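You operate a simulated robot arm through the tools that you are given. There is no shell and no other tool. Be economical: measure what you need, move in short steps, check, and stop when the job is done.

Carry out the task below with a simulated two-armed robot. There is one attempt and no reset: what you move stays moved.

JOB
Carry the clay dish with both arms and set it on the work table top.

The check looks at the end state, three seconds after you hand in, the way a careful person would. Anything else that was tipped, shoved, dropped, spilled or broken makes it a failure.

ROBOT AND FRAMES
Two 7-joint arms with three-finger grippers on one trunk, on a base that drives. Base frame: it is fixed to the floor where the robot stands at the start and does not move with it; the origin is under the middle of the robot, x ahead of it, y to its left, z up; the surface under the hand at the start is at about z = 0.88. Units: m, degrees, N and s.
The left shoulder is at the start at [0.07, 0.146, 0.986], the right one opposite. With the tool pointing down near the work surface each hand reaches from about 0.1 to 0.66 m from the robot's upright axis, wherever it stands, measured 20 degrees to its own side. Places, roughly: work table top [0.6, 0.4, 0.9]. Payload 2.2 kg a hand.
The TCP of each hand is the grasp point between the finger pads, 0.028 m short of the fingertips. In the tool frame z runs along the fingers and y along their closing line. Largest opening 0.102 m; the body of the gripper starts 0.071 m behind the TCP.
Orientation is told as [roll, pitch, yaw] about the base's x, y, z axes, in that order, counted from this pose: with the fingers straight down and closing along the base's y, the tool's x points along the base's -x, its y along +y and its z along -z.

CONTROLS
- The arms move only by the tool drive_tool. It takes "left_deltas", "right_deltas" or both (then of equal length, played together; a hand with none holds still); each is a list of rows, each a list of 7 numbers: the shift along the tool's x, y, z in m, then the turn, a rotation vector about the tool's x, y, z in degrees, then the opening, from 0 (shut) to 1 (fully open). In form: [[x, y, z, rx, ry, rz, hand], ...]. A call has 1 to 8 rows; each row shifts and turns the commanded pose from where the row before left it, along the tool's axes as they then stand. Each row takes 0.2 s and may step no farther than 0.05 m and 8.6 degrees from the row before; otherwise, or with a gripper value out of range, the whole call is refused. Where a pose cannot be reached the arm comes as near as it can. A force on the tool above 40 N (or 10 N above the force at the start of the call, whichever is more), or a blocked arm, ends the call early, and 0.2 s more pass. The fingers move at their own pace and stop on an object; they squeeze with about 34 N. The grip force told is the motor's: it shows also when the fingers shut on nothing. Time passes only in rows, and 0.2 s behind the last, so rows that do not move let the fingers close. It gives the time, the measured TCP pose, the force on the tool (base axes), the opening and the grip force at its end, in the units of the frame above (readings bear some noise), with the torque about the TCP (base axes, N m) and any sound that the robot's microphone picked up.
- Cameras (640 x 400 px; columns grow to the right, rows downward): "scene" is now at [0.1384, 0.0105, 1.2136]; the picture's right is [0.13, -0.99, 0.00], its down [-0.56, -0.07, -0.83] and it looks along [0.82, 0.10, -0.56] (base axes); focal length 214 px, centre (320, 200). "left" rides on the left gripper at [0.072, 0.038, -0.086] in its tool frame; the picture's right is [-0.46, 0.89, 0.00], its down [-0.60, -0.32, -0.73] and it looks along [-0.65, -0.34, 0.68] (tool axes); focal length 256 px, centre (320, 200). "right" rides on the right gripper at [0.069, 0.044, -0.086] in its tool frame; the picture's right is [-0.53, 0.85, 0.00], its down [-0.58, -0.36, -0.73] and it looks along [-0.62, -0.39, 0.68] (tool axes); focal length 256 px, centre (320, 200). There is no depth. A picture from a camera that has moved, and an enlarged one, comes with that camera's place and axes in the base frame and with its lens.
- snapshot(camera): a new picture of that camera. The clock stands still meanwhile.
- move_column(by): slides the trunk up (or, below 0, down) by that many m; the arms and the scene camera ride with it, the base frame stays. It gives what a move gives, with no picture.
- roll_base(legs): drives the robot by 1 to 6 legs, each [ahead, left, turn to the left] in m, m and degrees, along the robot's own axes; the way and the turn of a leg run together, so that a leg with both is an arc; at most 1.5 m and 180 degrees a leg. The arms and the cameras ride along, it lands a little off, and it stops where it bumps. It gives what a move gives.
- turn_head(pan, tilt): turns the head with the scene camera to pan (to the left, within 86 degrees either way) and tilt (down, from -29 to 69), counted from straight ahead of the robot. It gives what a move gives.
- enlarge(camera, box): a new picture of the part [left, top, right, bottom] of that camera's present view, enlarged. The clock stands still meanwhile.
- finish_job(): hands the job in; it is judged then, once.

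Go step by step. Nothing tells you exact positions but the pictures and the camera data: compare them with the known pose of the tool, close in by small moves and look again before you grip or let go. The budget is 120 turns and 92 pictures, counting those below and the enlarged ones. Unless the task says otherwise, let go and move clear before handing in, and close with one line.

The tools are called by a JSON object that holds its "method" and its "body". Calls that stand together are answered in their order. drive_tool: Moves the arms, as the interface text tells. Its arguments: {"type":"object","properties":{"left_deltas":{"type":"array"},"right_deltas":{"type":"array"}},"required":[]} The other tools are called the same way: move_column (by) slides the trunk up or down; roll_base (legs) drives the base; turn_head (pan, tilt) turns the head that bears the scene camera; snapshot (camera) takes a picture; enlarge (camera, box) takes an enlarged picture of a part of a camera's view; finish_job () hands the job in.

At the start:

```text
clock: 0.0
left_eef_pos: [0.455, 0.3475, 1.0829]
left_ee_rot: [0.1, 0.0, -0.1]
left_wrist_force: [0.2, -0.5, -0.1]
left_ft_torque: [0.01, 0.01, -0.03]
left_gripper_width: 0.1019
left_grasp_force: 0.0
right_eef_pos: [0.4603, -0.0196, 1.1335]
right_ee_rot: [0.1, -0.2, 0.0]
right_wrist_force: [0.0, -0.4, 0.4]
right_ft_torque: [0.02, 0.01, -0.03]
right_gripper_width: 0.1018
right_grasp_force: 0.1
trunk travel left (down, up): [-0.523, 0.417]
robot x, y, heading: [-0.0012, 0.0016, 0.1]
head pan, tilt: [7.2, 34.2]
```

scene: 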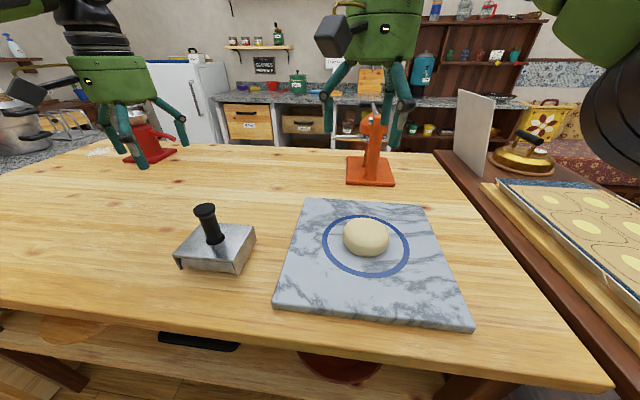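
right: 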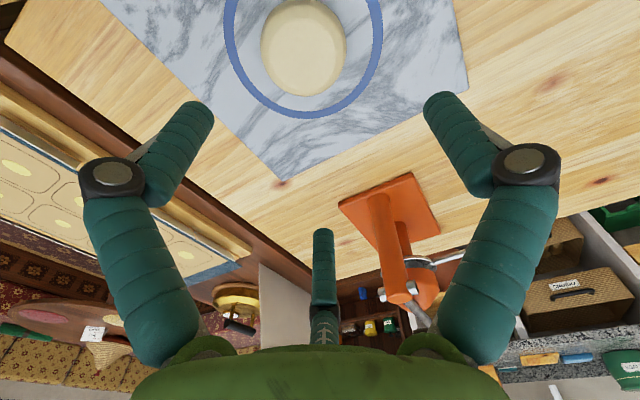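
left: 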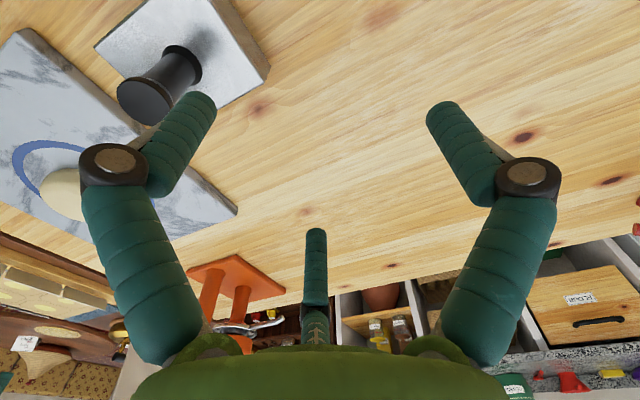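

The table ahead carries a cutter, a marble slab with dough, and an orange tool; the clay dish isn't clearly visible, although something reddish sits on a shelf under the table. I'll look around with the head.

{"method": "turn_head", "body": {"pan": 0, "tilt": 65}}

{"method": "snapshot", "body": {"camera": "scene"}}

{"method": "turn_head", "body": {"pan": -70, "tilt": 30}}

{"method": "snapshot", "body": {"camera": "scene"}}

{"method": "turn_head", "body": {"pan": 75, "tilt": 30}}

{"method": "snapshot", "body": {"camera": "scene"}}

```text
clock: 1.0
left_eef_pos: [0.4545, 0.3484, 1.084]
left_ee_rot: [0.0, 0.0, 0.0]
left_wrist_force: [0.8, -0.4, 0.5]
left_ft_torque: [0.02, 0.01, -0.02]
left_gripper_width: 0.1018
left_grasp_force: 0.0
right_eef_pos: [0.4599, -0.0185, 1.134]
right_ee_rot: [0.1, -0.1, 0.0]
right_wrist_force: [0.3, 0.1, -0.5]
right_ft_torque: [-0.01, 0.0, -0.02]
right_gripper_width: 0.1021
right_grasp_force: 0.1
trunk travel left (down, up): [-0.523, 0.417]
robot x, y, heading: [0.0005, 0.0025, 0.1]
head pan, tilt: [0.0, 65.0]
```

```text
88 pictures are left
camera scene: at [0.1114, -0.0006, 1.1726], right [0.0, -1.0, 0.0], down [-0.91, 0.0, -0.42], along [0.42, 0.0, -0.91], focal length 214 px, centre (320, 200)
```

scene: 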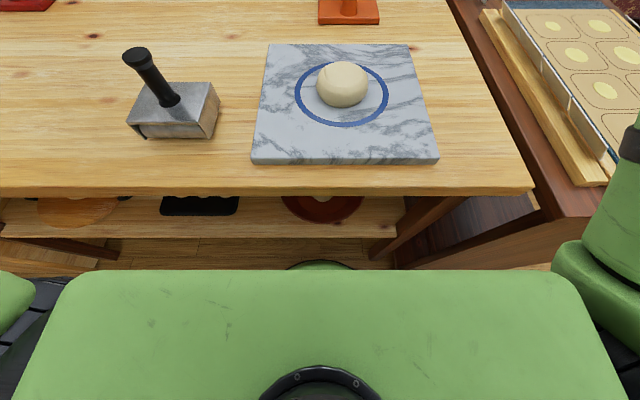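

```text
clock: 2.4
left_eef_pos: [0.454, 0.3478, 1.083]
left_ee_rot: [0.0, -0.1, -0.1]
left_wrist_force: [0.5, -0.7, 0.1]
left_ft_torque: [-0.01, 0.01, -0.01]
left_gripper_width: 0.102
left_grasp_force: 0.1
right_eef_pos: [0.4595, -0.0188, 1.1322]
right_ee_rot: [0.1, -0.1, 0.0]
right_wrist_force: [0.0, 0.3, -0.4]
right_ft_torque: [0.0, -0.01, 0.03]
right_gripper_width: 0.102
right_grasp_force: 0.1
trunk travel left (down, up): [-0.523, 0.417]
robot x, y, heading: [-0.0008, 0.0013, 0.0]
head pan, tilt: [-70.0, 30.0]
```

```text
87 pictures are left
camera scene: at [0.0816, -0.0855, 1.2202], right [-0.94, -0.34, 0.0], down [-0.17, 0.47, -0.87], along [0.3, -0.81, -0.5], focal length 214 px, centre (320, 200)
```

scene: 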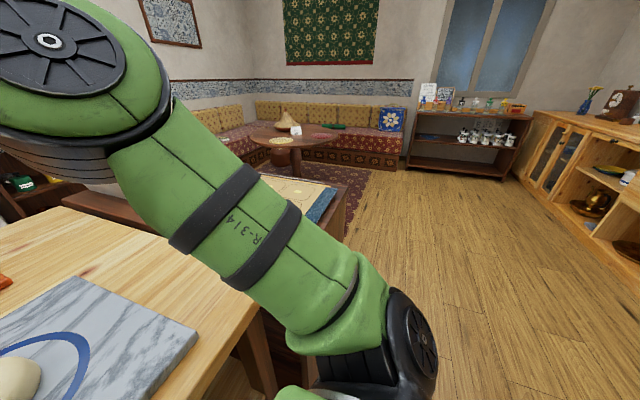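

```text
clock: 4.7
left_eef_pos: [0.4545, 0.3486, 1.0823]
left_ee_rot: [0.0, 0.1, -0.2]
left_wrist_force: [0.1, 0.2, 0.0]
left_ft_torque: [0.01, -0.01, -0.02]
left_gripper_width: 0.102
left_grasp_force: 0.1
right_eef_pos: [0.4603, -0.019, 1.1341]
right_ee_rot: [0.1, -0.1, 0.0]
right_wrist_force: [-0.1, 0.9, -0.6]
right_ft_torque: [0.0, 0.03, 0.02]
right_gripper_width: 0.1018
right_grasp_force: 0.2
trunk travel left (down, up): [-0.523, 0.417]
robot x, y, heading: [0.0004, 0.0014, -0.1]
head pan, tilt: [75.0, 30.0]
```

```text
86 pictures are left
camera scene: at [0.0741, 0.0867, 1.2202], right [0.97, -0.26, 0.0], down [-0.13, -0.48, -0.87], along [0.22, 0.84, -0.5], focal length 214 px, centre (320, 200)
```

scene: 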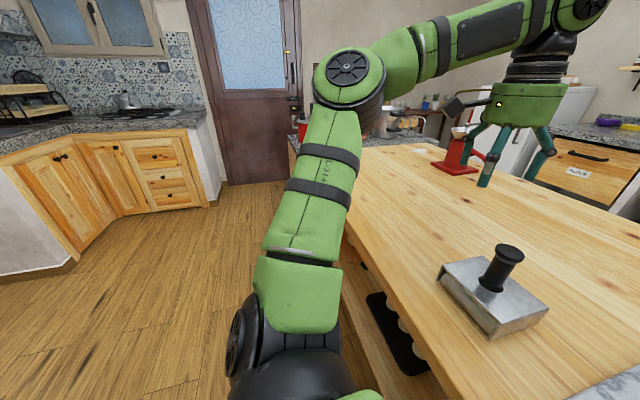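

The lower shelf holds a round board, a black tin and a red round dish. I'll back away to see the shelf and what else might be the clay dish.

{"method": "roll_base", "body": {"legs": [[-0.5, 0, 0]]}}

{"method": "turn_head", "body": {"pan": 0, "tilt": 40}}

{"method": "snapshot", "body": {"camera": "scene"}}

```text
clock: 7.6
left_eef_pos: [-0.0487, 0.3478, 1.0828]
left_ee_rot: [0.0, 0.0, 0.2]
left_wrist_force: [1.2, -0.4, -0.4]
left_ft_torque: [0.0, 0.0, -0.02]
left_gripper_width: 0.1018
left_grasp_force: 0.1
right_eef_pos: [-0.0412, -0.0175, 1.1327]
right_ee_rot: [0.1, 0.0, 0.0]
right_wrist_force: [-0.1, -1.1, 0.1]
right_ft_torque: [0.0, -0.01, 0.01]
right_gripper_width: 0.102
right_grasp_force: 0.1
trunk travel left (down, up): [-0.523, 0.417]
robot x, y, heading: [-0.5048, -0.004, -0.2]
head pan, tilt: [75.0, 30.0]
```

```text
clock: 9.1
left_eef_pos: [-0.0473, 0.3482, 1.0829]
left_ee_rot: [0.0, 0.0, 0.1]
left_wrist_force: [0.5, 0.8, 0.0]
left_ft_torque: [-0.03, 0.01, 0.01]
left_gripper_width: 0.1022
left_grasp_force: 0.0
right_eef_pos: [-0.0424, -0.0189, 1.1325]
right_ee_rot: [0.2, 0.0, 0.1]
right_wrist_force: [0.5, 0.1, -0.1]
right_ft_torque: [0.01, 0.02, 0.0]
right_gripper_width: 0.1022
right_grasp_force: 0.1
trunk travel left (down, up): [-0.523, 0.417]
robot x, y, heading: [-0.503, -0.0019, -0.1]
head pan, tilt: [0.0, 40.0]
```

```text
85 pictures are left
camera scene: at [-0.3665, -0.0007, 1.2049], right [0.0, -1.0, 0.0], down [-0.64, 0.0, -0.77], along [0.77, 0.0, -0.64], focal length 214 px, centre (320, 200)
```

scene: 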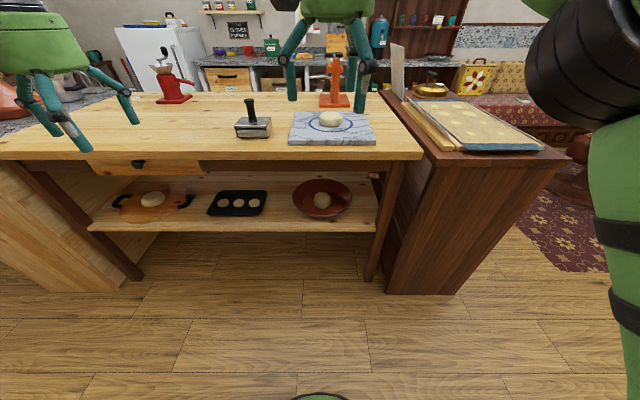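

{"method": "enlarge", "body": {"camera": "scene", "box": [80, 140, 400, 260]}}

{"method": "enlarge", "body": {"camera": "scene", "box": [380, 40, 640, 200]}}

```text
2.00 times, centred on (240, 200) of scene
camera zoom: at [-0.3665, -0.0007, 1.2049], right [0.0, -1.0, 0.0], down [-0.64, 0.0, -0.77], along [0.77, 0.0, -0.64], focal length 429 px, centre (480, 200)
```

zoom: 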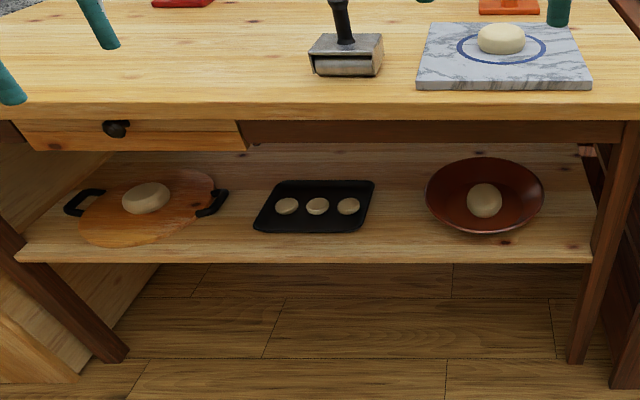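

```text
2.46 times, centred on (510, 120) of scene
camera zoom: at [-0.3665, -0.0007, 1.2049], right [0.0, -1.0, 0.0], down [-0.64, 0.0, -0.77], along [0.77, 0.0, -0.64], focal length 528 px, centre (-148, 397)
```

zoom: 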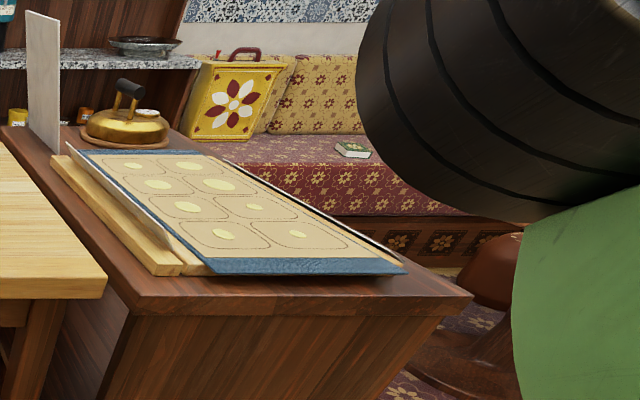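

The clay dish is the red-brown bowl with a dough ball in it on the lower shelf, roughly x≈0.45, y≈-0.01, z≈0.5, about 0.29 m across. I'll tilt the hands forward, spread them, and lower the trunk for a closer look at its profile.

{"method": "drive_tool", "body": {"left_deltas": [[0, 0, 0, 0, -8, 0, 1], [0, 0, 0, 0, -8, 0, 1], [0, 0, 0, 0, -8, 0, 1], [0, 0, 0, 0, -8, 0, 1], [0, 0, 0, 0, -8, 0, 1], [0, 0, 0, 0, 0, 0, 1]], "right_deltas": [[0, -0.045, 0, 0, -8, 0, 1], [0, -0.045, 0, 0, -8, 0, 1], [0, -0.045, 0, 0, -8, 0, 1], [0, -0.045, 0, 0, -8, 0, 1], [0, -0.045, 0, 0, -8, 0, 1], [0, -0.045, 0, 0, 0, 0, 1]]}}

{"method": "move_column", "body": {"by": -0.4}}

{"method": "turn_head", "body": {"pan": 0, "tilt": 18}}

{"method": "snapshot", "body": {"camera": "scene"}}

```text
clock: 10.5
left_eef_pos: [-0.0482, 0.3466, 1.0834]
left_ee_rot: [0.2, -40.1, 0.0]
left_wrist_force: [0.1, -0.5, 0.0]
left_ft_torque: [0.04, 0.04, 0.0]
left_gripper_width: 0.1023
left_grasp_force: 0.1
right_eef_pos: [-0.0435, -0.2868, 1.131]
right_ee_rot: [0.2, -40.2, -0.1]
right_wrist_force: [-0.1, 0.1, -0.3]
right_ft_torque: [0.03, 0.0, 0.01]
right_gripper_width: 0.1021
right_grasp_force: 0.0
trunk travel left (down, up): [-0.523, 0.417]
robot x, y, heading: [-0.4991, -0.0038, 0.0]
head pan, tilt: [0.0, 40.0]
```

```text
clock: 14.3
left_eef_pos: [-0.0483, 0.3481, 0.6845]
left_ee_rot: [-0.1, -40.0, 0.1]
left_wrist_force: [-0.3, -1.0, 0.0]
left_ft_torque: [0.02, 0.04, -0.01]
left_gripper_width: 0.1018
left_grasp_force: 0.0
right_eef_pos: [-0.0438, -0.2847, 0.7311]
right_ee_rot: [0.1, -40.1, 0.0]
right_wrist_force: [-0.4, -0.5, 0.1]
right_ft_torque: [-0.01, 0.0, 0.0]
right_gripper_width: 0.102
right_grasp_force: 0.0
trunk travel left (down, up): [-0.123, 0.817]
robot x, y, heading: [-0.5019, -0.0012, -0.1]
head pan, tilt: [0.0, 40.0]
```

```text
clock: 15.2
left_eef_pos: [-0.0482, 0.3483, 0.6827]
left_ee_rot: [0.0, -40.0, 0.1]
left_wrist_force: [-0.4, 0.6, -0.6]
left_ft_torque: [0.0, 0.01, -0.01]
left_gripper_width: 0.102
left_grasp_force: 0.1
right_eef_pos: [-0.045, -0.2835, 0.7318]
right_ee_rot: [0.2, -40.1, 0.0]
right_wrist_force: [-0.5, 0.3, -0.3]
right_ft_torque: [-0.01, -0.02, 0.03]
right_gripper_width: 0.1021
right_grasp_force: 0.0
trunk travel left (down, up): [-0.123, 0.817]
robot x, y, heading: [-0.506, -0.0007, 0.2]
head pan, tilt: [0.0, 18.0]
```

```text
82 pictures are left
camera scene: at [-0.3582, -0.0007, 0.8394], right [0.0, -1.0, 0.0], down [-0.31, 0.0, -0.95], along [0.95, 0.0, -0.31], focal length 214 px, centre (320, 200)
```

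scene: 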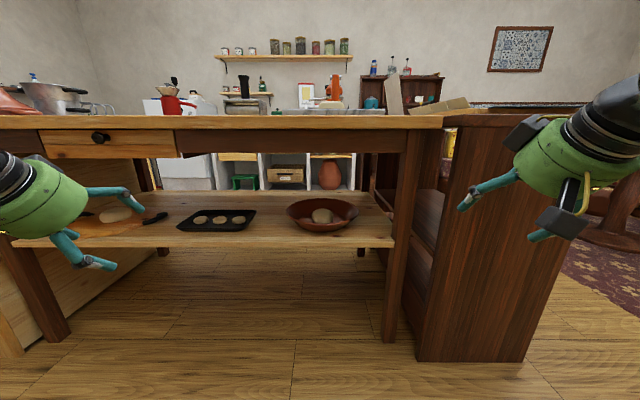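

{"method": "enlarge", "body": {"camera": "scene", "box": [272, 180, 372, 242]}}

{"method": "enlarge", "body": {"camera": "scene", "box": [220, 100, 460, 250]}}

```text
6.40 times, centred on (322, 211) of scene
camera zoom: at [-0.3582, -0.0007, 0.8394], right [0.0, -1.0, 0.0], down [-0.31, 0.0, -0.95], along [0.95, 0.0, -0.31], focal length 1373 px, centre (307, 130)
```

zoom: 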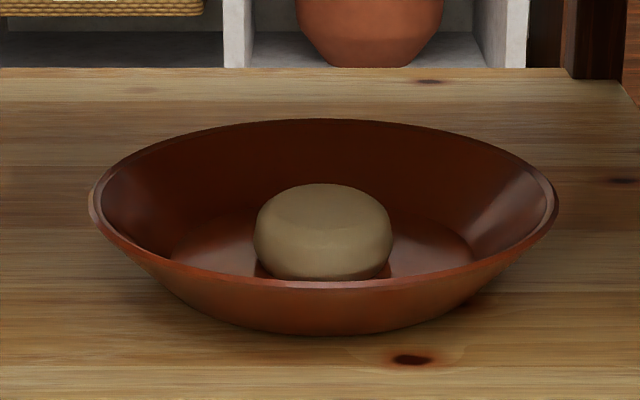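

```text
2.67 times, centred on (340, 175) of scene
camera zoom: at [-0.3582, -0.0007, 0.8394], right [0.0, -1.0, 0.0], down [-0.31, 0.0, -0.95], along [0.95, 0.0, -0.31], focal length 572 px, centre (267, 267)
```

zoom: 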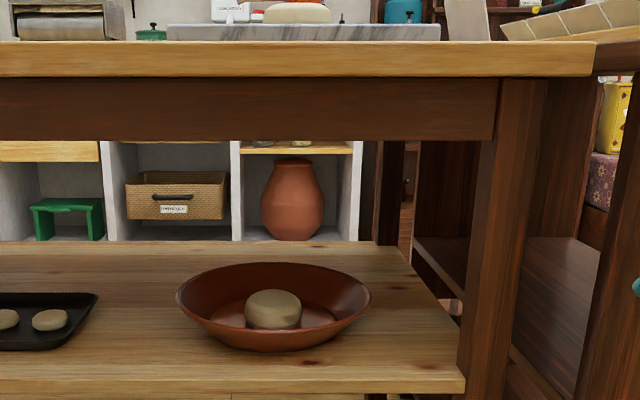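

The dish is a flared bowl (rim radius ≈0.15, rim z≈0.527, centre ≈(0.477, -0.012), shelf z≈0.45). I plan to pinch the wall left and right with fingers aligned along the sloping wall, so I first turn both hands to that orientation while still clear.

{"method": "drive_tool", "body": {"left_deltas": [[0, 0, 0, 4.54, 0.2, -7.02, 0.5], [0, 0, 0, 4.54, 0.2, -7.02, 0.5], [0, 0, 0, 4.54, 0.2, -7.02, 0.5], [0, 0, 0, 4.54, 0.2, -7.02, 0.5], [0, 0, 0, 4.54, 0.2, -7.02, 0.5], [0, 0, 0, 4.54, 0.2, -7.02, 0.5], [0, 0, 0, 0, 0, 0, 0.5]], "right_deltas": [[0, 0, 0, -4.54, 0.2, 7.02, 0.5], [0, 0, 0, -4.54, 0.2, 7.02, 0.5], [0, 0, 0, -4.54, 0.2, 7.02, 0.5], [0, 0, 0, -4.54, 0.2, 7.02, 0.5], [0, 0, 0, -4.54, 0.2, 7.02, 0.5], [0, 0, 0, -4.54, 0.2, 7.02, 0.5], [0, 0, 0, 0, 0, 0, 0.5]]}}

{"method": "snapshot", "body": {"camera": "scene"}}

```text
clock: 16.8
left_eef_pos: [-0.0487, 0.348, 0.6831]
left_ee_rot: [-51.1, -19.9, 43.0]
left_wrist_force: [0.4, -0.8, 0.4]
left_ft_torque: [-0.01, 0.0, 0.0]
left_gripper_width: 0.0512
left_grasp_force: 0.1
right_eef_pos: [-0.0448, -0.2845, 0.7325]
right_ee_rot: [51.2, -19.8, -42.9]
right_wrist_force: [-0.6, -0.1, 0.4]
right_ft_torque: [0.0, 0.02, 0.02]
right_gripper_width: 0.0512
right_grasp_force: 0.0
trunk travel left (down, up): [-0.123, 0.817]
robot x, y, heading: [-0.502, -0.0033, -0.0]
head pan, tilt: [0.0, 18.0]
```

```text
79 pictures are left
camera scene: at [-0.3582, -0.0007, 0.8395], right [0.0, -1.0, 0.0], down [-0.31, 0.0, -0.95], along [0.95, 0.0, -0.31], focal length 214 px, centre (320, 200)
```

scene: 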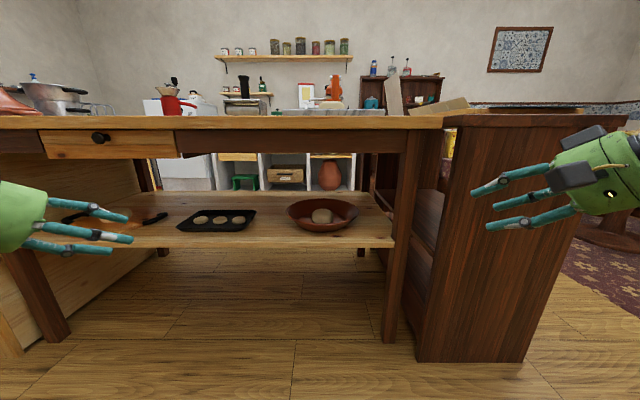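

Both hands now have the planned attitude. I bring them to the pre-grasp offsets relative to the robot, then check before driving in.

{"method": "drive_tool", "body": {"left_deltas": [[0.033, -0.0079, 0.0222, 0, 0, 0, 0.5], [0.033, -0.0079, 0.0222, 0, 0, 0, 0.5], [0.033, -0.0079, 0.0222, 0, 0, 0, 0.5], [0.033, -0.0079, 0.0222, 0, 0, 0, 0.5], [0.033, -0.0079, 0.0222, 0, 0, 0, 0.5]], "right_deltas": [[0.0255, -0.0106, 0.0199, 0, 0, 0, 0.5], [0.0255, -0.0106, 0.0199, 0, 0, 0, 0.5], [0.0255, -0.0106, 0.0199, 0, 0, 0, 0.5], [0.0255, -0.0106, 0.0199, 0, 0, 0, 0.5], [0.0255, -0.0106, 0.0199, 0, 0, 0, 0.5]]}}

{"method": "snapshot", "body": {"camera": "scene"}}

```text
clock: 18.0
left_eef_pos: [-0.0772, 0.1679, 0.5891]
left_ee_rot: [-51.1, -19.9, 42.9]
left_wrist_force: [-0.6, -0.7, 1.0]
left_ft_torque: [-0.05, -0.01, -0.03]
left_gripper_width: 0.051
left_grasp_force: 0.0
right_eef_pos: [-0.0761, -0.1946, 0.5894]
right_ee_rot: [51.3, -19.8, -42.9]
right_wrist_force: [0.3, 0.4, 0.3]
right_ft_torque: [-0.03, 0.01, 0.02]
right_gripper_width: 0.0512
right_grasp_force: 0.0
trunk travel left (down, up): [-0.123, 0.817]
robot x, y, heading: [-0.5035, -0.0004, -0.0]
head pan, tilt: [0.0, 18.0]
```

```text
78 pictures are left
camera scene: at [-0.3582, -0.0009, 0.8395], right [0.0, -1.0, 0.0], down [-0.31, 0.0, -0.95], along [0.95, 0.0, -0.31], focal length 214 px, centre (320, 200)
```

scene: 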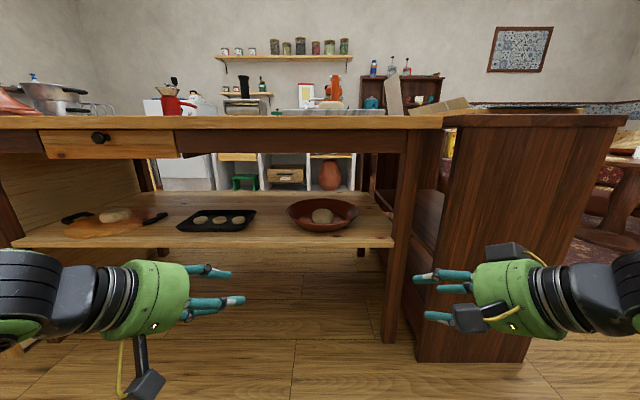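

The right table leg (y≈-0.255) leaves too little room for the right hand at this angle, so I'll use a more forward-pointing attitude gripping at about 60° from the front of the rim.

{"method": "drive_tool", "body": {"left_deltas": [[0, 0, 0, -1.4, -7.45, -1.8, 0.5], [0, 0, 0, -1.4, -7.45, -1.8, 0.5], [0, 0, 0, -1.4, -7.45, -1.8, 0.5], [0.0225, -0.0101, 0.0052, 0, 0, 0, 0.5], [0.0225, -0.0101, 0.0052, 0, 0, 0, 0.5], [0, 0, 0, 0, 0, 0, 0.5]], "right_deltas": [[0, 0, 0, 1.4, -7.45, 1.8, 0.5], [0, 0, 0, 1.4, -7.45, 1.8, 0.5], [0, 0, 0, 1.4, -7.45, 1.8, 0.5], [0.0235, 0.0109, 0.0053, 0, 0, 0, 0.5], [0.0235, 0.0109, 0.0053, 0, 0, 0, 0.5], [0, 0, 0, 0, 0, 0, 0.5]]}}

{"method": "roll_base", "body": {"legs": [[0.25, 0, 0]]}}

{"method": "turn_head", "body": {"pan": 0, "tilt": 25}}

{"method": "snapshot", "body": {"camera": "scene"}}

{"method": "snapshot", "body": {"camera": "left"}}

{"method": "snapshot", "body": {"camera": "right"}}

```text
clock: 19.4
left_eef_pos: [-0.0481, 0.1223, 0.5964]
left_ee_rot: [-56.6, -28.9, 66.3]
left_wrist_force: [0.1, 0.1, -0.2]
left_ft_torque: [0.02, 0.01, -0.01]
left_gripper_width: 0.0508
left_grasp_force: 0.1
left hand out of reach, approached as far as the arm can: row 1, 2, 3
right_eef_pos: [-0.0448, -0.1438, 0.5999]
right_ee_rot: [56.6, -28.8, -66.2]
right_wrist_force: [0.0, -0.1, 0.4]
right_ft_torque: [0.03, 0.02, 0.04]
right_gripper_width: 0.0511
right_grasp_force: 0.1
right hand out of reach, approached as far as the arm can: row 2, 3, 4
trunk travel left (down, up): [-0.123, 0.817]
robot x, y, heading: [-0.5031, -0.0013, 0.1]
head pan, tilt: [0.0, 18.0]
```

```text
clock: 21.2
left_eef_pos: [0.2037, 0.1217, 0.5966]
left_ee_rot: [-56.6, -28.9, 66.1]
left_wrist_force: [0.1, -0.5, -0.7]
left_ft_torque: [-0.03, 0.01, 0.01]
left_gripper_width: 0.0509
left_grasp_force: 0.2
right_eef_pos: [0.2054, -0.1458, 0.6018]
right_ee_rot: [56.7, -28.8, -66.3]
right_wrist_force: [-0.3, -0.8, -0.1]
right_ft_torque: [-0.01, -0.02, 0.02]
right_gripper_width: 0.0512
right_grasp_force: 0.1
trunk travel left (down, up): [-0.123, 0.817]
robot x, y, heading: [-0.2521, 0.0008, -0.1]
head pan, tilt: [0.0, 18.0]
```

```text
clock: 21.9
left_eef_pos: [0.2037, 0.1212, 0.5962]
left_ee_rot: [-56.7, -28.9, 66.1]
left_wrist_force: [0.5, 0.0, -0.3]
left_ft_torque: [0.02, -0.01, -0.01]
left_gripper_width: 0.0514
left_grasp_force: 0.1
right_eef_pos: [0.2064, -0.1465, 0.6003]
right_ee_rot: [56.7, -28.7, -66.5]
right_wrist_force: [-0.3, -0.7, 1.1]
right_ft_torque: [0.0, -0.01, -0.06]
right_gripper_width: 0.051
right_grasp_force: 0.0
trunk travel left (down, up): [-0.123, 0.817]
robot x, y, heading: [-0.2487, -0.002, 0.0]
head pan, tilt: [0.0, 25.0]
```

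```text
77 pictures are left
camera scene: at [-0.1081, -0.0011, 0.8282], right [0.0, -1.0, 0.0], down [-0.42, 0.0, -0.91], along [0.91, 0.0, -0.42], focal length 214 px, centre (320, 200)
```

scene: 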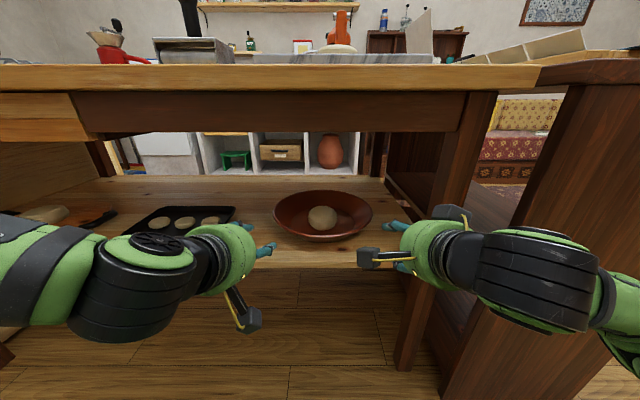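

```text
76 pictures are left
camera left: at [0.0894, 0.0943, 0.5747], right [-0.14, 0.9, -0.42], down [-0.31, 0.37, 0.88], along [0.94, 0.25, 0.23], focal length 256 px, centre (320, 200)
```

left: 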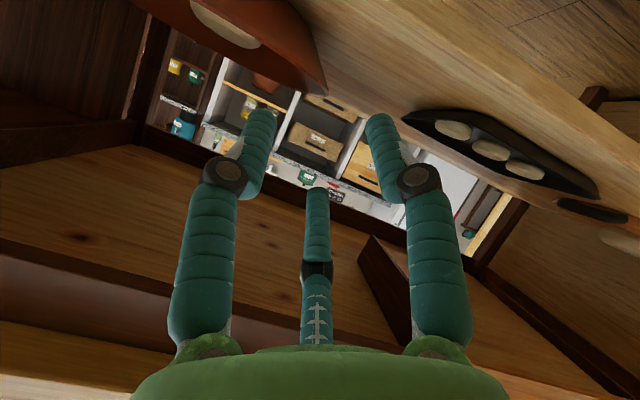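

```text
75 pictures are left
camera right: at [0.1228, -0.0732, 0.6418], right [0.48, 0.07, 0.88], down [-0.56, -0.75, 0.36], along [0.68, -0.66, -0.32], focal length 256 px, centre (320, 200)
```

right: 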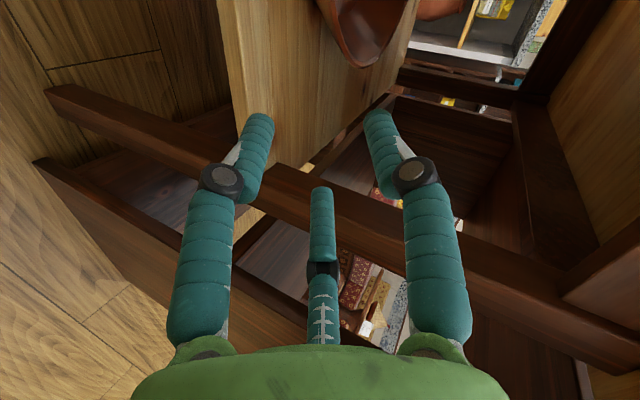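

Attitude is right and the hands are clear. I'll refine the dish measurement with an enlarged view and then roll forward slightly.

{"method": "enlarge", "body": {"camera": "scene", "box": [240, 170, 400, 270]}}

{"method": "roll_base", "body": {"legs": [[0.09, 0, 0]]}}

{"method": "turn_head", "body": {"pan": 0, "tilt": 38}}

{"method": "snapshot", "body": {"camera": "scene"}}

```text
4.00 times, centred on (320, 220) of scene
camera zoom: at [-0.1081, -0.0011, 0.8282], right [0.0, -1.0, 0.0], down [-0.42, 0.0, -0.91], along [0.91, 0.0, -0.42], focal length 858 px, centre (320, 120)
```

zoom: 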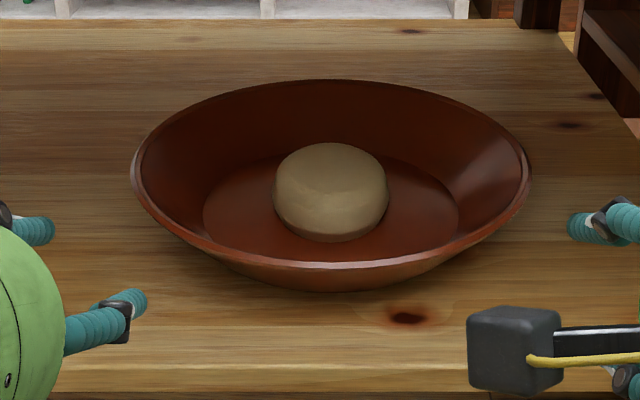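

```text
clock: 23.0
left_eef_pos: [0.2928, 0.1222, 0.5959]
left_ee_rot: [-56.6, -28.9, 66.3]
left_wrist_force: [-0.5, 0.0, -0.1]
left_ft_torque: [-0.01, -0.02, -0.05]
left_gripper_width: 0.0511
left_grasp_force: 0.0
right_eef_pos: [0.2965, -0.1461, 0.6005]
right_ee_rot: [56.7, -28.8, -66.3]
right_wrist_force: [0.2, 0.4, -0.7]
right_ft_torque: [0.0, 0.01, 0.0]
right_gripper_width: 0.051
right_grasp_force: 0.0
trunk travel left (down, up): [-0.123, 0.817]
robot x, y, heading: [-0.1601, -0.0013, -0.3]
head pan, tilt: [0.0, 25.0]
```

```text
clock: 23.7
left_eef_pos: [0.2925, 0.1208, 0.5966]
left_ee_rot: [-56.5, -28.9, 66.3]
left_wrist_force: [0.2, -0.1, 0.9]
left_ft_torque: [-0.01, -0.02, 0.0]
left_gripper_width: 0.0509
left_grasp_force: 0.0
right_eef_pos: [0.296, -0.1455, 0.6016]
right_ee_rot: [56.7, -28.8, -66.3]
right_wrist_force: [0.4, -0.1, 0.6]
right_ft_torque: [-0.02, 0.01, 0.01]
right_gripper_width: 0.051
right_grasp_force: 0.0
trunk travel left (down, up): [-0.123, 0.817]
robot x, y, heading: [-0.1603, -0.0043, 0.2]
head pan, tilt: [0.0, 38.0]
```

```text
73 pictures are left
camera scene: at [-0.024, -0.0011, 0.8079], right [0.0, -1.0, 0.0], down [-0.62, 0.0, -0.79], along [0.79, 0.0, -0.62], focal length 214 px, centre (320, 200)
```

scene: 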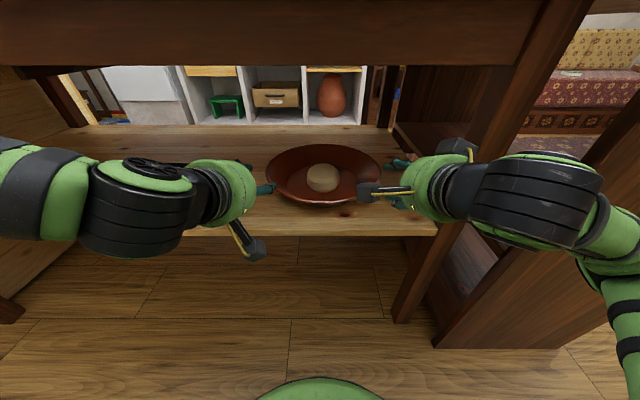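

Refined: dish centre ≈(0.471, -0.010), rim z≈0.53, shelf ≈0.474, base radius ≈0.10. I narrow the openings, tilt the left hand a bit to lift its camera off the shelf, and move to 6 cm short of the rim.

{"method": "drive_tool", "body": {"left_deltas": [[0, 0, 0, 0, 8, 0, 0.33], [-0.0061, 0.0042, 0.0354, 0, 0, 0, 0.33], [-0.0061, 0.0042, 0.0354, 0, 0, 0, 0.33], [0, 0, 0, 0, 0, 0, 0.33]], "right_deltas": [[0, 0, 0, 0, 0, 0, 0.33], [0.0067, -0.005, 0.0356, 0, 0, 0, 0.33], [0.0067, -0.005, 0.0356, 0, 0, 0, 0.33], [0, 0, 0, 0, 0, 0, 0.33]]}}

{"method": "enlarge", "body": {"camera": "scene", "box": [220, 130, 420, 255]}}

{"method": "snapshot", "body": {"camera": "left"}}

{"method": "snapshot", "body": {"camera": "right"}}

```text
clock: 24.7
left_eef_pos: [0.3539, 0.1205, 0.5544]
left_ee_rot: [-53.2, -24.3, 58.8]
left_wrist_force: [0.4, 0.1, -0.3]
left_ft_torque: [0.01, 0.02, -0.02]
left_gripper_width: 0.0335
left_grasp_force: 0.1
right_eef_pos: [0.3475, -0.1333, 0.5526]
right_ee_rot: [56.7, -28.8, -66.3]
right_wrist_force: [-0.6, -0.7, 0.1]
right_ft_torque: [0.0, -0.01, 0.01]
right_gripper_width: 0.0336
right_grasp_force: 0.0
trunk travel left (down, up): [-0.123, 0.817]
robot x, y, heading: [-0.1566, 0.0027, 0.3]
head pan, tilt: [0.0, 38.0]
```

```text
3.20 times, centred on (320, 192) of scene
camera zoom: at [-0.0239, -0.0011, 0.8078], right [0.0, -1.0, 0.0], down [-0.62, 0.0, -0.79], along [0.79, 0.0, -0.62], focal length 686 px, centre (320, 224)
```

zoom: 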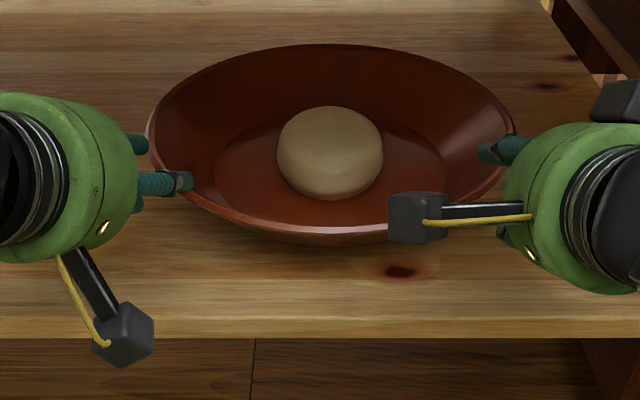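

```text
71 pictures are left
camera left: at [0.2358, 0.105, 0.5435], right [-0.08, 0.89, -0.46], down [-0.2, 0.43, 0.88], along [0.98, 0.16, 0.14], focal length 256 px, centre (320, 200)
```

left: 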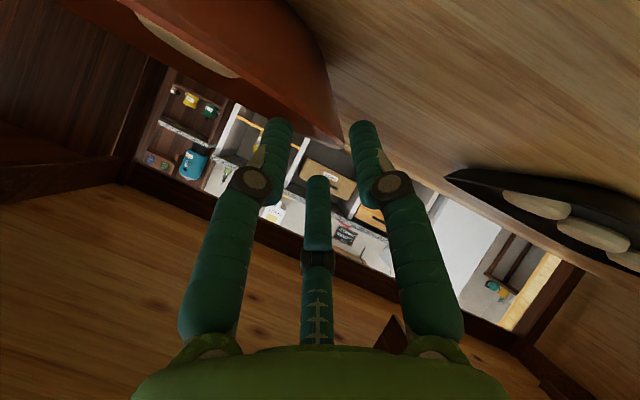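

```text
70 pictures are left
camera right: at [0.2652, -0.06, 0.5927], right [0.48, 0.07, 0.88], down [-0.56, -0.75, 0.36], along [0.68, -0.66, -0.32], focal length 256 px, centre (320, 200)
```

right: 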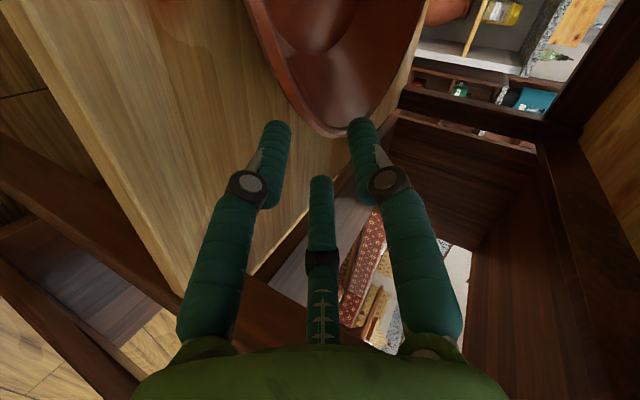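

The rim points match predictions within a few mm in both hand cameras. I advance 4 cm and look again before the last bit.

{"method": "drive_tool", "body": {"left_deltas": [[-0.0004, -0.0004, 0.013, 0, 0, 0, 0.33], [-0.0004, -0.0004, 0.013, 0, 0, 0, 0.33], [-0.0004, -0.0004, 0.013, 0, 0, 0, 0.33], [0, 0, 0, 0, 0, 0, 0.33]], "right_deltas": [[0, 0.001, 0.0145, 0, 0, 0, 0.33], [0, 0.001, 0.0145, 0, 0, 0, 0.33], [0, 0.001, 0.0145, 0, 0, 0, 0.33], [0, 0, 0, 0, 0, 0, 0.33]]}}

{"method": "enlarge", "body": {"camera": "scene", "box": [220, 130, 420, 255]}}

{"method": "enlarge", "body": {"camera": "left", "box": [200, 60, 440, 210]}}

{"method": "enlarge", "body": {"camera": "right", "box": [200, 60, 440, 210]}}

```text
clock: 25.7
left_eef_pos: [0.3844, 0.1131, 0.536]
left_ee_rot: [-53.4, -24.3, 59.0]
left_wrist_force: [0.4, -2.8, 4.1]
left_ft_torque: [-0.12, 0.05, 0.02]
left_gripper_width: 0.0346
left_grasp_force: 0.3
right_eef_pos: [0.3867, -0.1293, 0.5352]
right_ee_rot: [56.6, -28.8, -66.5]
right_wrist_force: [-2.2, -3.7, -2.8]
right_ft_torque: [-0.15, 0.09, -0.07]
right_gripper_width: 0.0342
right_grasp_force: 0.7
trunk travel left (down, up): [-0.123, 0.817]
robot x, y, heading: [-0.1607, -0.0035, -0.1]
head pan, tilt: [0.0, 38.0]
```

```text
3.20 times, centred on (320, 192) of scene
camera zoom: at [-0.0243, -0.0016, 0.8078], right [0.0, -1.0, 0.0], down [-0.62, 0.0, -0.79], along [0.79, 0.0, -0.62], focal length 686 px, centre (320, 224)
```

zoom: 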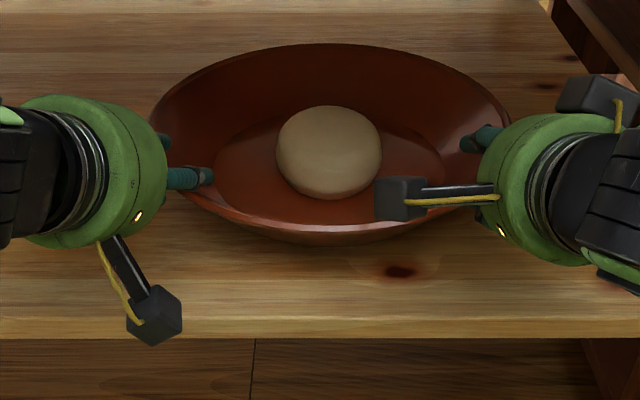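

```text
2.67 times, centred on (320, 135) of left
camera zoom: at [0.2675, 0.0968, 0.526], right [-0.08, 0.89, -0.46], down [-0.2, 0.43, 0.88], along [0.98, 0.16, 0.14], focal length 683 px, centre (320, 373)
```

zoom: 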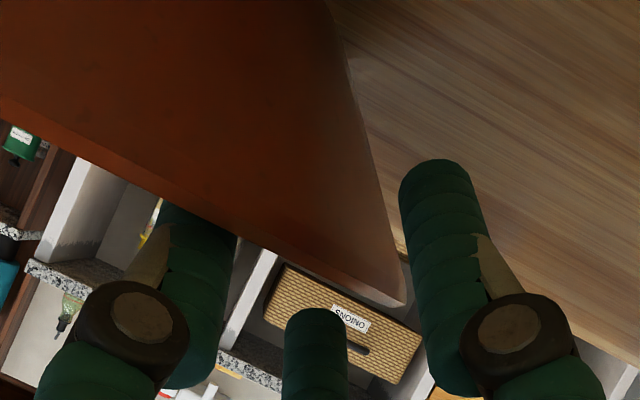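

```text
2.67 times, centred on (320, 135) of right
camera zoom: at [0.3051, -0.0565, 0.5759], right [0.48, 0.07, 0.88], down [-0.56, -0.74, 0.36], along [0.68, -0.66, -0.32], focal length 683 px, centre (320, 373)
```

zoom: 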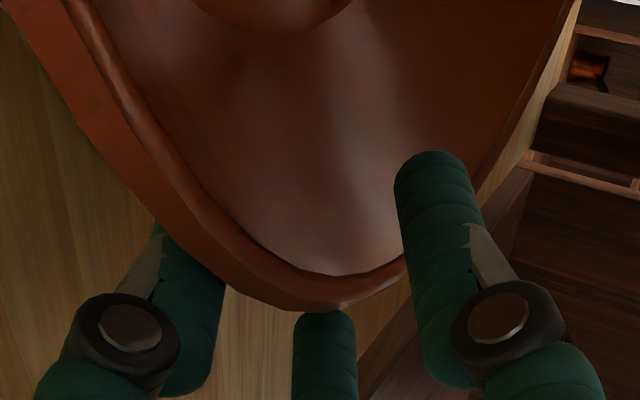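

Fingers straddle the wall on both sides with light contact. I shift each slightly to centre and insert the last 2 cm.

{"method": "drive_tool", "body": {"left_deltas": [[0, -0.003, 0, 0, 0, 0, 0.36], [-0.0003, 0, 0.0095, 0, 0, 0, 0.36], [-0.0003, 0, 0.0095, 0, 0, 0, 0.36], [0, 0, 0, 0, 0, 0, 0.36]], "right_deltas": [[0, -0.003, 0, 0, 0, 0, 0.36], [0, 0, 0.0095, 0, 0, 0, 0.36], [0, 0, 0.0095, 0, 0, 0, 0.36], [0, 0, 0, 0, 0, 0, 0.36]]}}

{"method": "enlarge", "body": {"camera": "scene", "box": [220, 130, 420, 255]}}

{"method": "enlarge", "body": {"camera": "left", "box": [200, 60, 440, 210]}}

{"method": "enlarge", "body": {"camera": "right", "box": [200, 60, 440, 210]}}

```text
clock: 26.7
left_eef_pos: [0.4025, 0.108, 0.5289]
left_ee_rot: [-53.4, -24.3, 58.8]
left_wrist_force: [0.0, -1.0, 0.1]
left_ft_torque: [0.0, 0.0, -0.04]
left_gripper_width: 0.0368
left_grasp_force: 0.0
right_eef_pos: [0.404, -0.129, 0.5243]
right_ee_rot: [56.7, -28.8, -66.3]
right_wrist_force: [0.8, -0.8, 0.2]
right_ft_torque: [0.02, -0.01, -0.03]
right_gripper_width: 0.0367
right_grasp_force: 0.1
trunk travel left (down, up): [-0.123, 0.817]
robot x, y, heading: [-0.1625, -0.0025, -0.2]
head pan, tilt: [0.0, 38.0]
```

```text
3.20 times, centred on (320, 192) of scene
camera zoom: at [-0.024, -0.0011, 0.8078], right [0.0, -1.0, 0.0], down [-0.62, 0.0, -0.79], along [0.79, 0.0, -0.62], focal length 686 px, centre (320, 224)
```

zoom: 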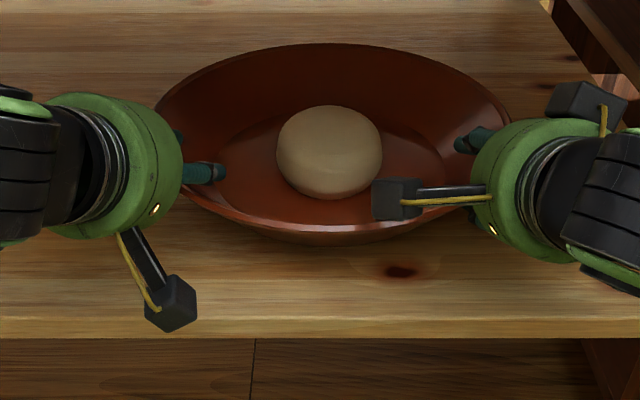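

```text
2.67 times, centred on (320, 135) of left
camera zoom: at [0.2851, 0.0918, 0.5182], right [-0.08, 0.89, -0.46], down [-0.2, 0.43, 0.88], along [0.98, 0.16, 0.14], focal length 683 px, centre (320, 373)
```

zoom: 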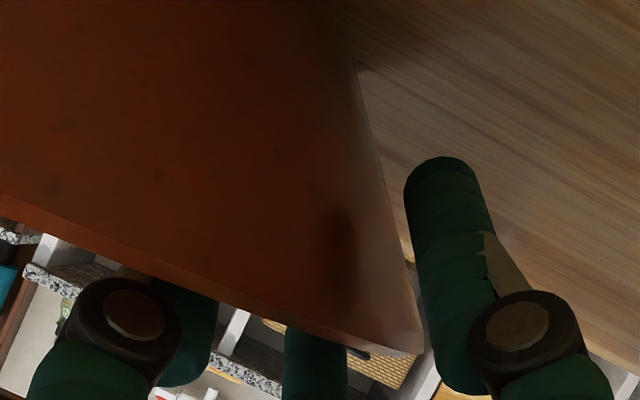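

```text
2.67 times, centred on (320, 135) of right
camera zoom: at [0.3208, -0.0562, 0.5644], right [0.48, 0.07, 0.88], down [-0.56, -0.75, 0.36], along [0.68, -0.66, -0.32], focal length 683 px, centre (320, 373)
```

zoom: 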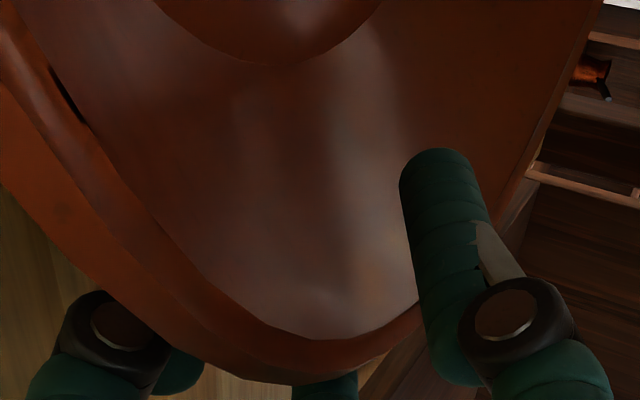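

Right rim sits about 1.5 cm deep between the fingers; the left needs another centimetre. Then I close both together.

{"method": "drive_tool", "body": {"left_deltas": [[0, 0, 0.0055, 0, 0, 0, 0.36], [0, 0, 0.0055, 0, 0, 0, 0.36], [0, 0, 0, 0, 0, 0, 0.36]]}}

{"method": "drive_tool", "body": {"left_deltas": [[0, 0, 0, 0, 0, 0, 0.2], [0, 0, 0, 0, 0, 0, 0.1], [0, 0, 0, 0, 0, 0, 0], [0, 0, 0, 0, 0, 0, 0]], "right_deltas": [[0, 0, 0, 0, 0, 0, 0.2], [0, 0, 0, 0, 0, 0, 0.1], [0, 0, 0, 0, 0, 0, 0], [0, 0, 0, 0, 0, 0, 0]]}}

{"method": "enlarge", "body": {"camera": "scene", "box": [220, 130, 420, 255]}}

{"method": "snapshot", "body": {"camera": "left"}}

{"method": "snapshot", "body": {"camera": "right"}}

```text
clock: 27.5
left_eef_pos: [0.4106, 0.1063, 0.5221]
left_ee_rot: [-53.2, -24.3, 58.8]
left_wrist_force: [0.2, -0.3, -0.9]
left_ft_torque: [0.02, 0.01, 0.0]
left_gripper_width: 0.0368
left_grasp_force: 0.1
right_eef_pos: [0.4041, -0.1291, 0.5231]
right_ee_rot: [56.7, -28.8, -66.3]
right_wrist_force: [0.1, 0.2, -0.3]
right_ft_torque: [0.03, 0.01, 0.04]
right_gripper_width: 0.0368
right_grasp_force: 0.0
trunk travel left (down, up): [-0.123, 0.817]
robot x, y, heading: [-0.1608, 0.0007, -0.1]
head pan, tilt: [0.0, 38.0]
```

```text
clock: 28.5
left_eef_pos: [0.4103, 0.1053, 0.5216]
left_ee_rot: [-53.1, -24.2, 58.9]
left_wrist_force: [-2.1, -0.1, -0.9]
left_ft_torque: [0.74, 1.15, 1.51]
left_gripper_width: 0.0187
left_grasp_force: 34.4
right_eef_pos: [0.4046, -0.1291, 0.5213]
right_ee_rot: [56.6, -28.8, -66.3]
right_wrist_force: [-1.2, -0.4, 0.0]
right_ft_torque: [-1.37, 0.41, -1.42]
right_gripper_width: 0.0161
right_grasp_force: 34.6
trunk travel left (down, up): [-0.123, 0.817]
robot x, y, heading: [-0.1626, -0.0005, -0.2]
head pan, tilt: [0.0, 38.0]
```

```text
3.20 times, centred on (320, 192) of scene
camera zoom: at [-0.0231, -0.0011, 0.8076], right [0.0, -1.0, 0.0], down [-0.62, 0.0, -0.79], along [0.79, 0.0, -0.62], focal length 686 px, centre (320, 224)
```

zoom: 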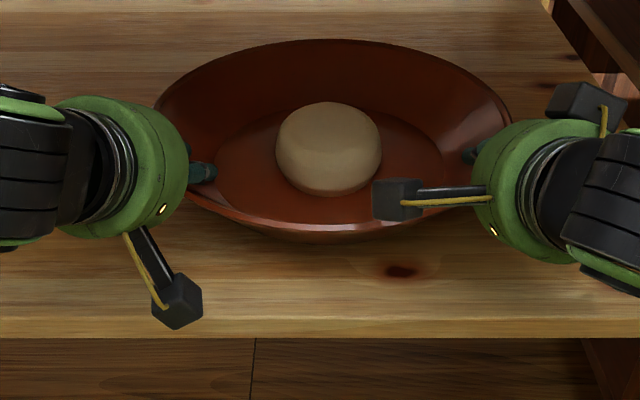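

```text
62 pictures are left
camera left: at [0.2938, 0.0902, 0.5113], right [-0.09, 0.89, -0.46], down [-0.2, 0.43, 0.88], along [0.98, 0.17, 0.14], focal length 256 px, centre (320, 200)
```

left: 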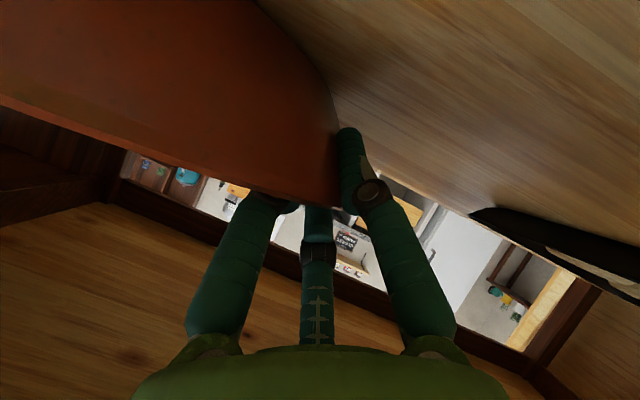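

```text
61 pictures are left
camera right: at [0.3216, -0.0565, 0.5629], right [0.48, 0.07, 0.87], down [-0.56, -0.74, 0.37], along [0.68, -0.66, -0.32], focal length 256 px, centre (320, 200)
```

right: 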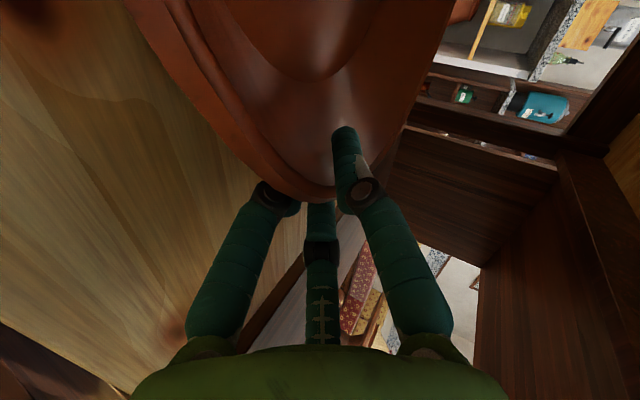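

Both grips hold the wall (34 N each). Test lift of 2 cm with the trunk.

{"method": "move_column", "body": {"by": 0.02}}

{"method": "enlarge", "body": {"camera": "scene", "box": [220, 130, 420, 255]}}

{"method": "snapshot", "body": {"camera": "left"}}

```text
clock: 29.2
left_eef_pos: [0.4123, 0.1064, 0.5411]
left_ee_rot: [-53.0, -24.2, 58.9]
left_wrist_force: [1.5, 2.0, -6.8]
left_ft_torque: [0.49, 0.51, 1.2]
left_gripper_width: 0.0161
left_grasp_force: 34.0
right_eef_pos: [0.4049, -0.1296, 0.5413]
right_ee_rot: [56.3, -28.7, -66.2]
right_wrist_force: [-1.9, -2.4, -11.3]
right_ft_torque: [-0.92, 0.83, -0.91]
right_gripper_width: 0.0142
right_grasp_force: 33.9
trunk travel left (down, up): [-0.143, 0.797]
robot x, y, heading: [-0.1565, 0.0013, 0.2]
head pan, tilt: [0.0, 38.0]
```

```text
3.20 times, centred on (320, 192) of scene
camera zoom: at [-0.0219, -0.0011, 0.8274], right [0.0, -1.0, 0.0], down [-0.62, 0.0, -0.79], along [0.79, 0.0, -0.62], focal length 686 px, centre (320, 224)
```

zoom: 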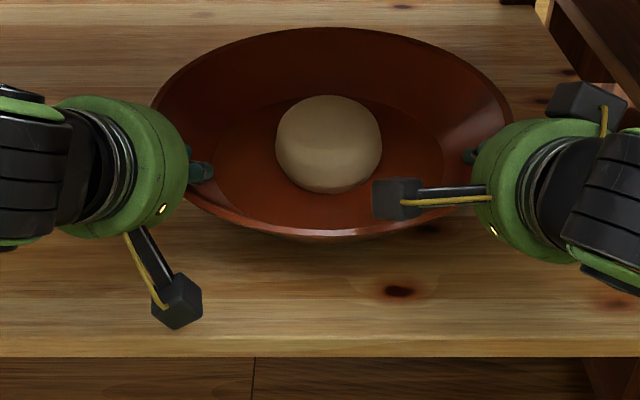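

```text
59 pictures are left
camera left: at [0.2947, 0.0903, 0.5305], right [-0.09, 0.89, -0.45], down [-0.2, 0.43, 0.88], along [0.98, 0.17, 0.14], focal length 256 px, centre (320, 200)
```

left: 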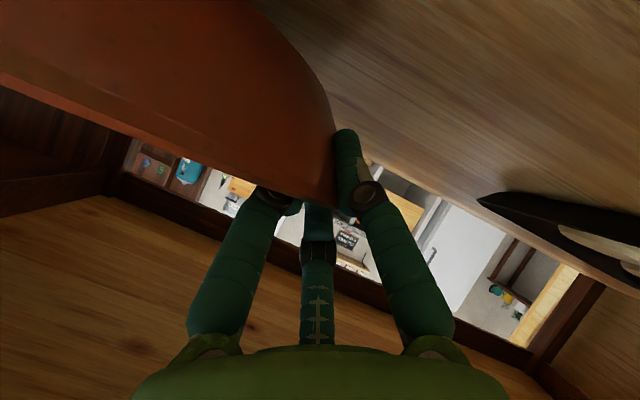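

The dish came up with ~18 N shared by both arms and only a few degrees of tilt. I lift 3 cm more and check once before backing out.

{"method": "move_column", "body": {"by": 0.03}}

{"method": "snapshot", "body": {"camera": "scene"}}

{"method": "snapshot", "body": {"camera": "left"}}

```text
clock: 30.0
left_eef_pos: [0.4114, 0.1056, 0.5717]
left_ee_rot: [-53.2, -24.2, 58.9]
left_wrist_force: [2.7, 2.9, -8.3]
left_ft_torque: [0.63, 0.4, 1.43]
left_gripper_width: 0.0163
left_grasp_force: 33.8
right_eef_pos: [0.4047, -0.129, 0.5708]
right_ee_rot: [56.4, -28.7, -66.2]
right_wrist_force: [-1.8, -2.7, -10.6]
right_ft_torque: [-0.9, 0.96, -0.84]
right_gripper_width: 0.014
right_grasp_force: 33.5
trunk travel left (down, up): [-0.173, 0.767]
robot x, y, heading: [-0.1638, 0.0022, -0.2]
head pan, tilt: [0.0, 38.0]
```

```text
58 pictures are left
camera scene: at [-0.0218, -0.0011, 0.8574], right [0.0, -1.0, 0.0], down [-0.62, 0.0, -0.79], along [0.79, 0.0, -0.62], focal length 214 px, centre (320, 200)
```

scene: 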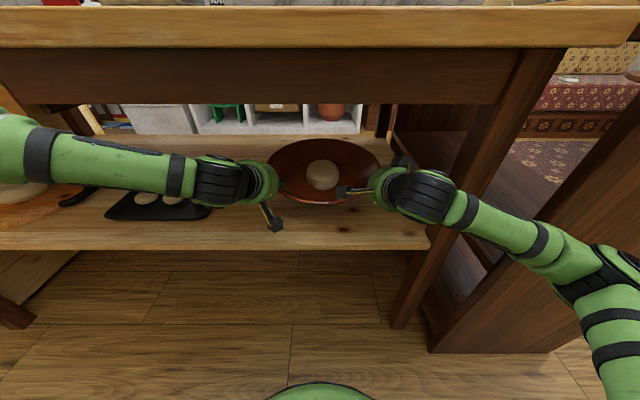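

```text
57 pictures are left
camera left: at [0.2949, 0.0902, 0.5608], right [-0.09, 0.89, -0.46], down [-0.2, 0.43, 0.88], along [0.98, 0.17, 0.14], focal length 256 px, centre (320, 200)
```

left: 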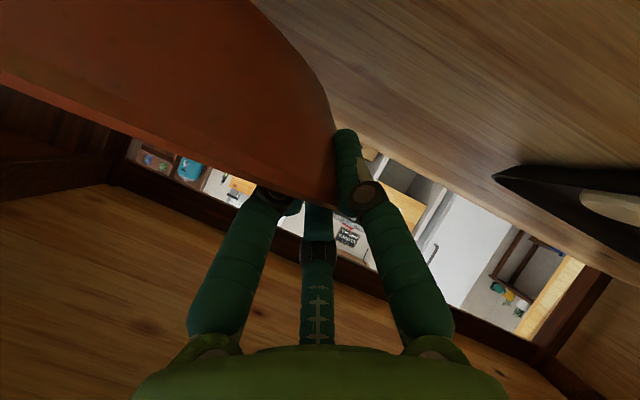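

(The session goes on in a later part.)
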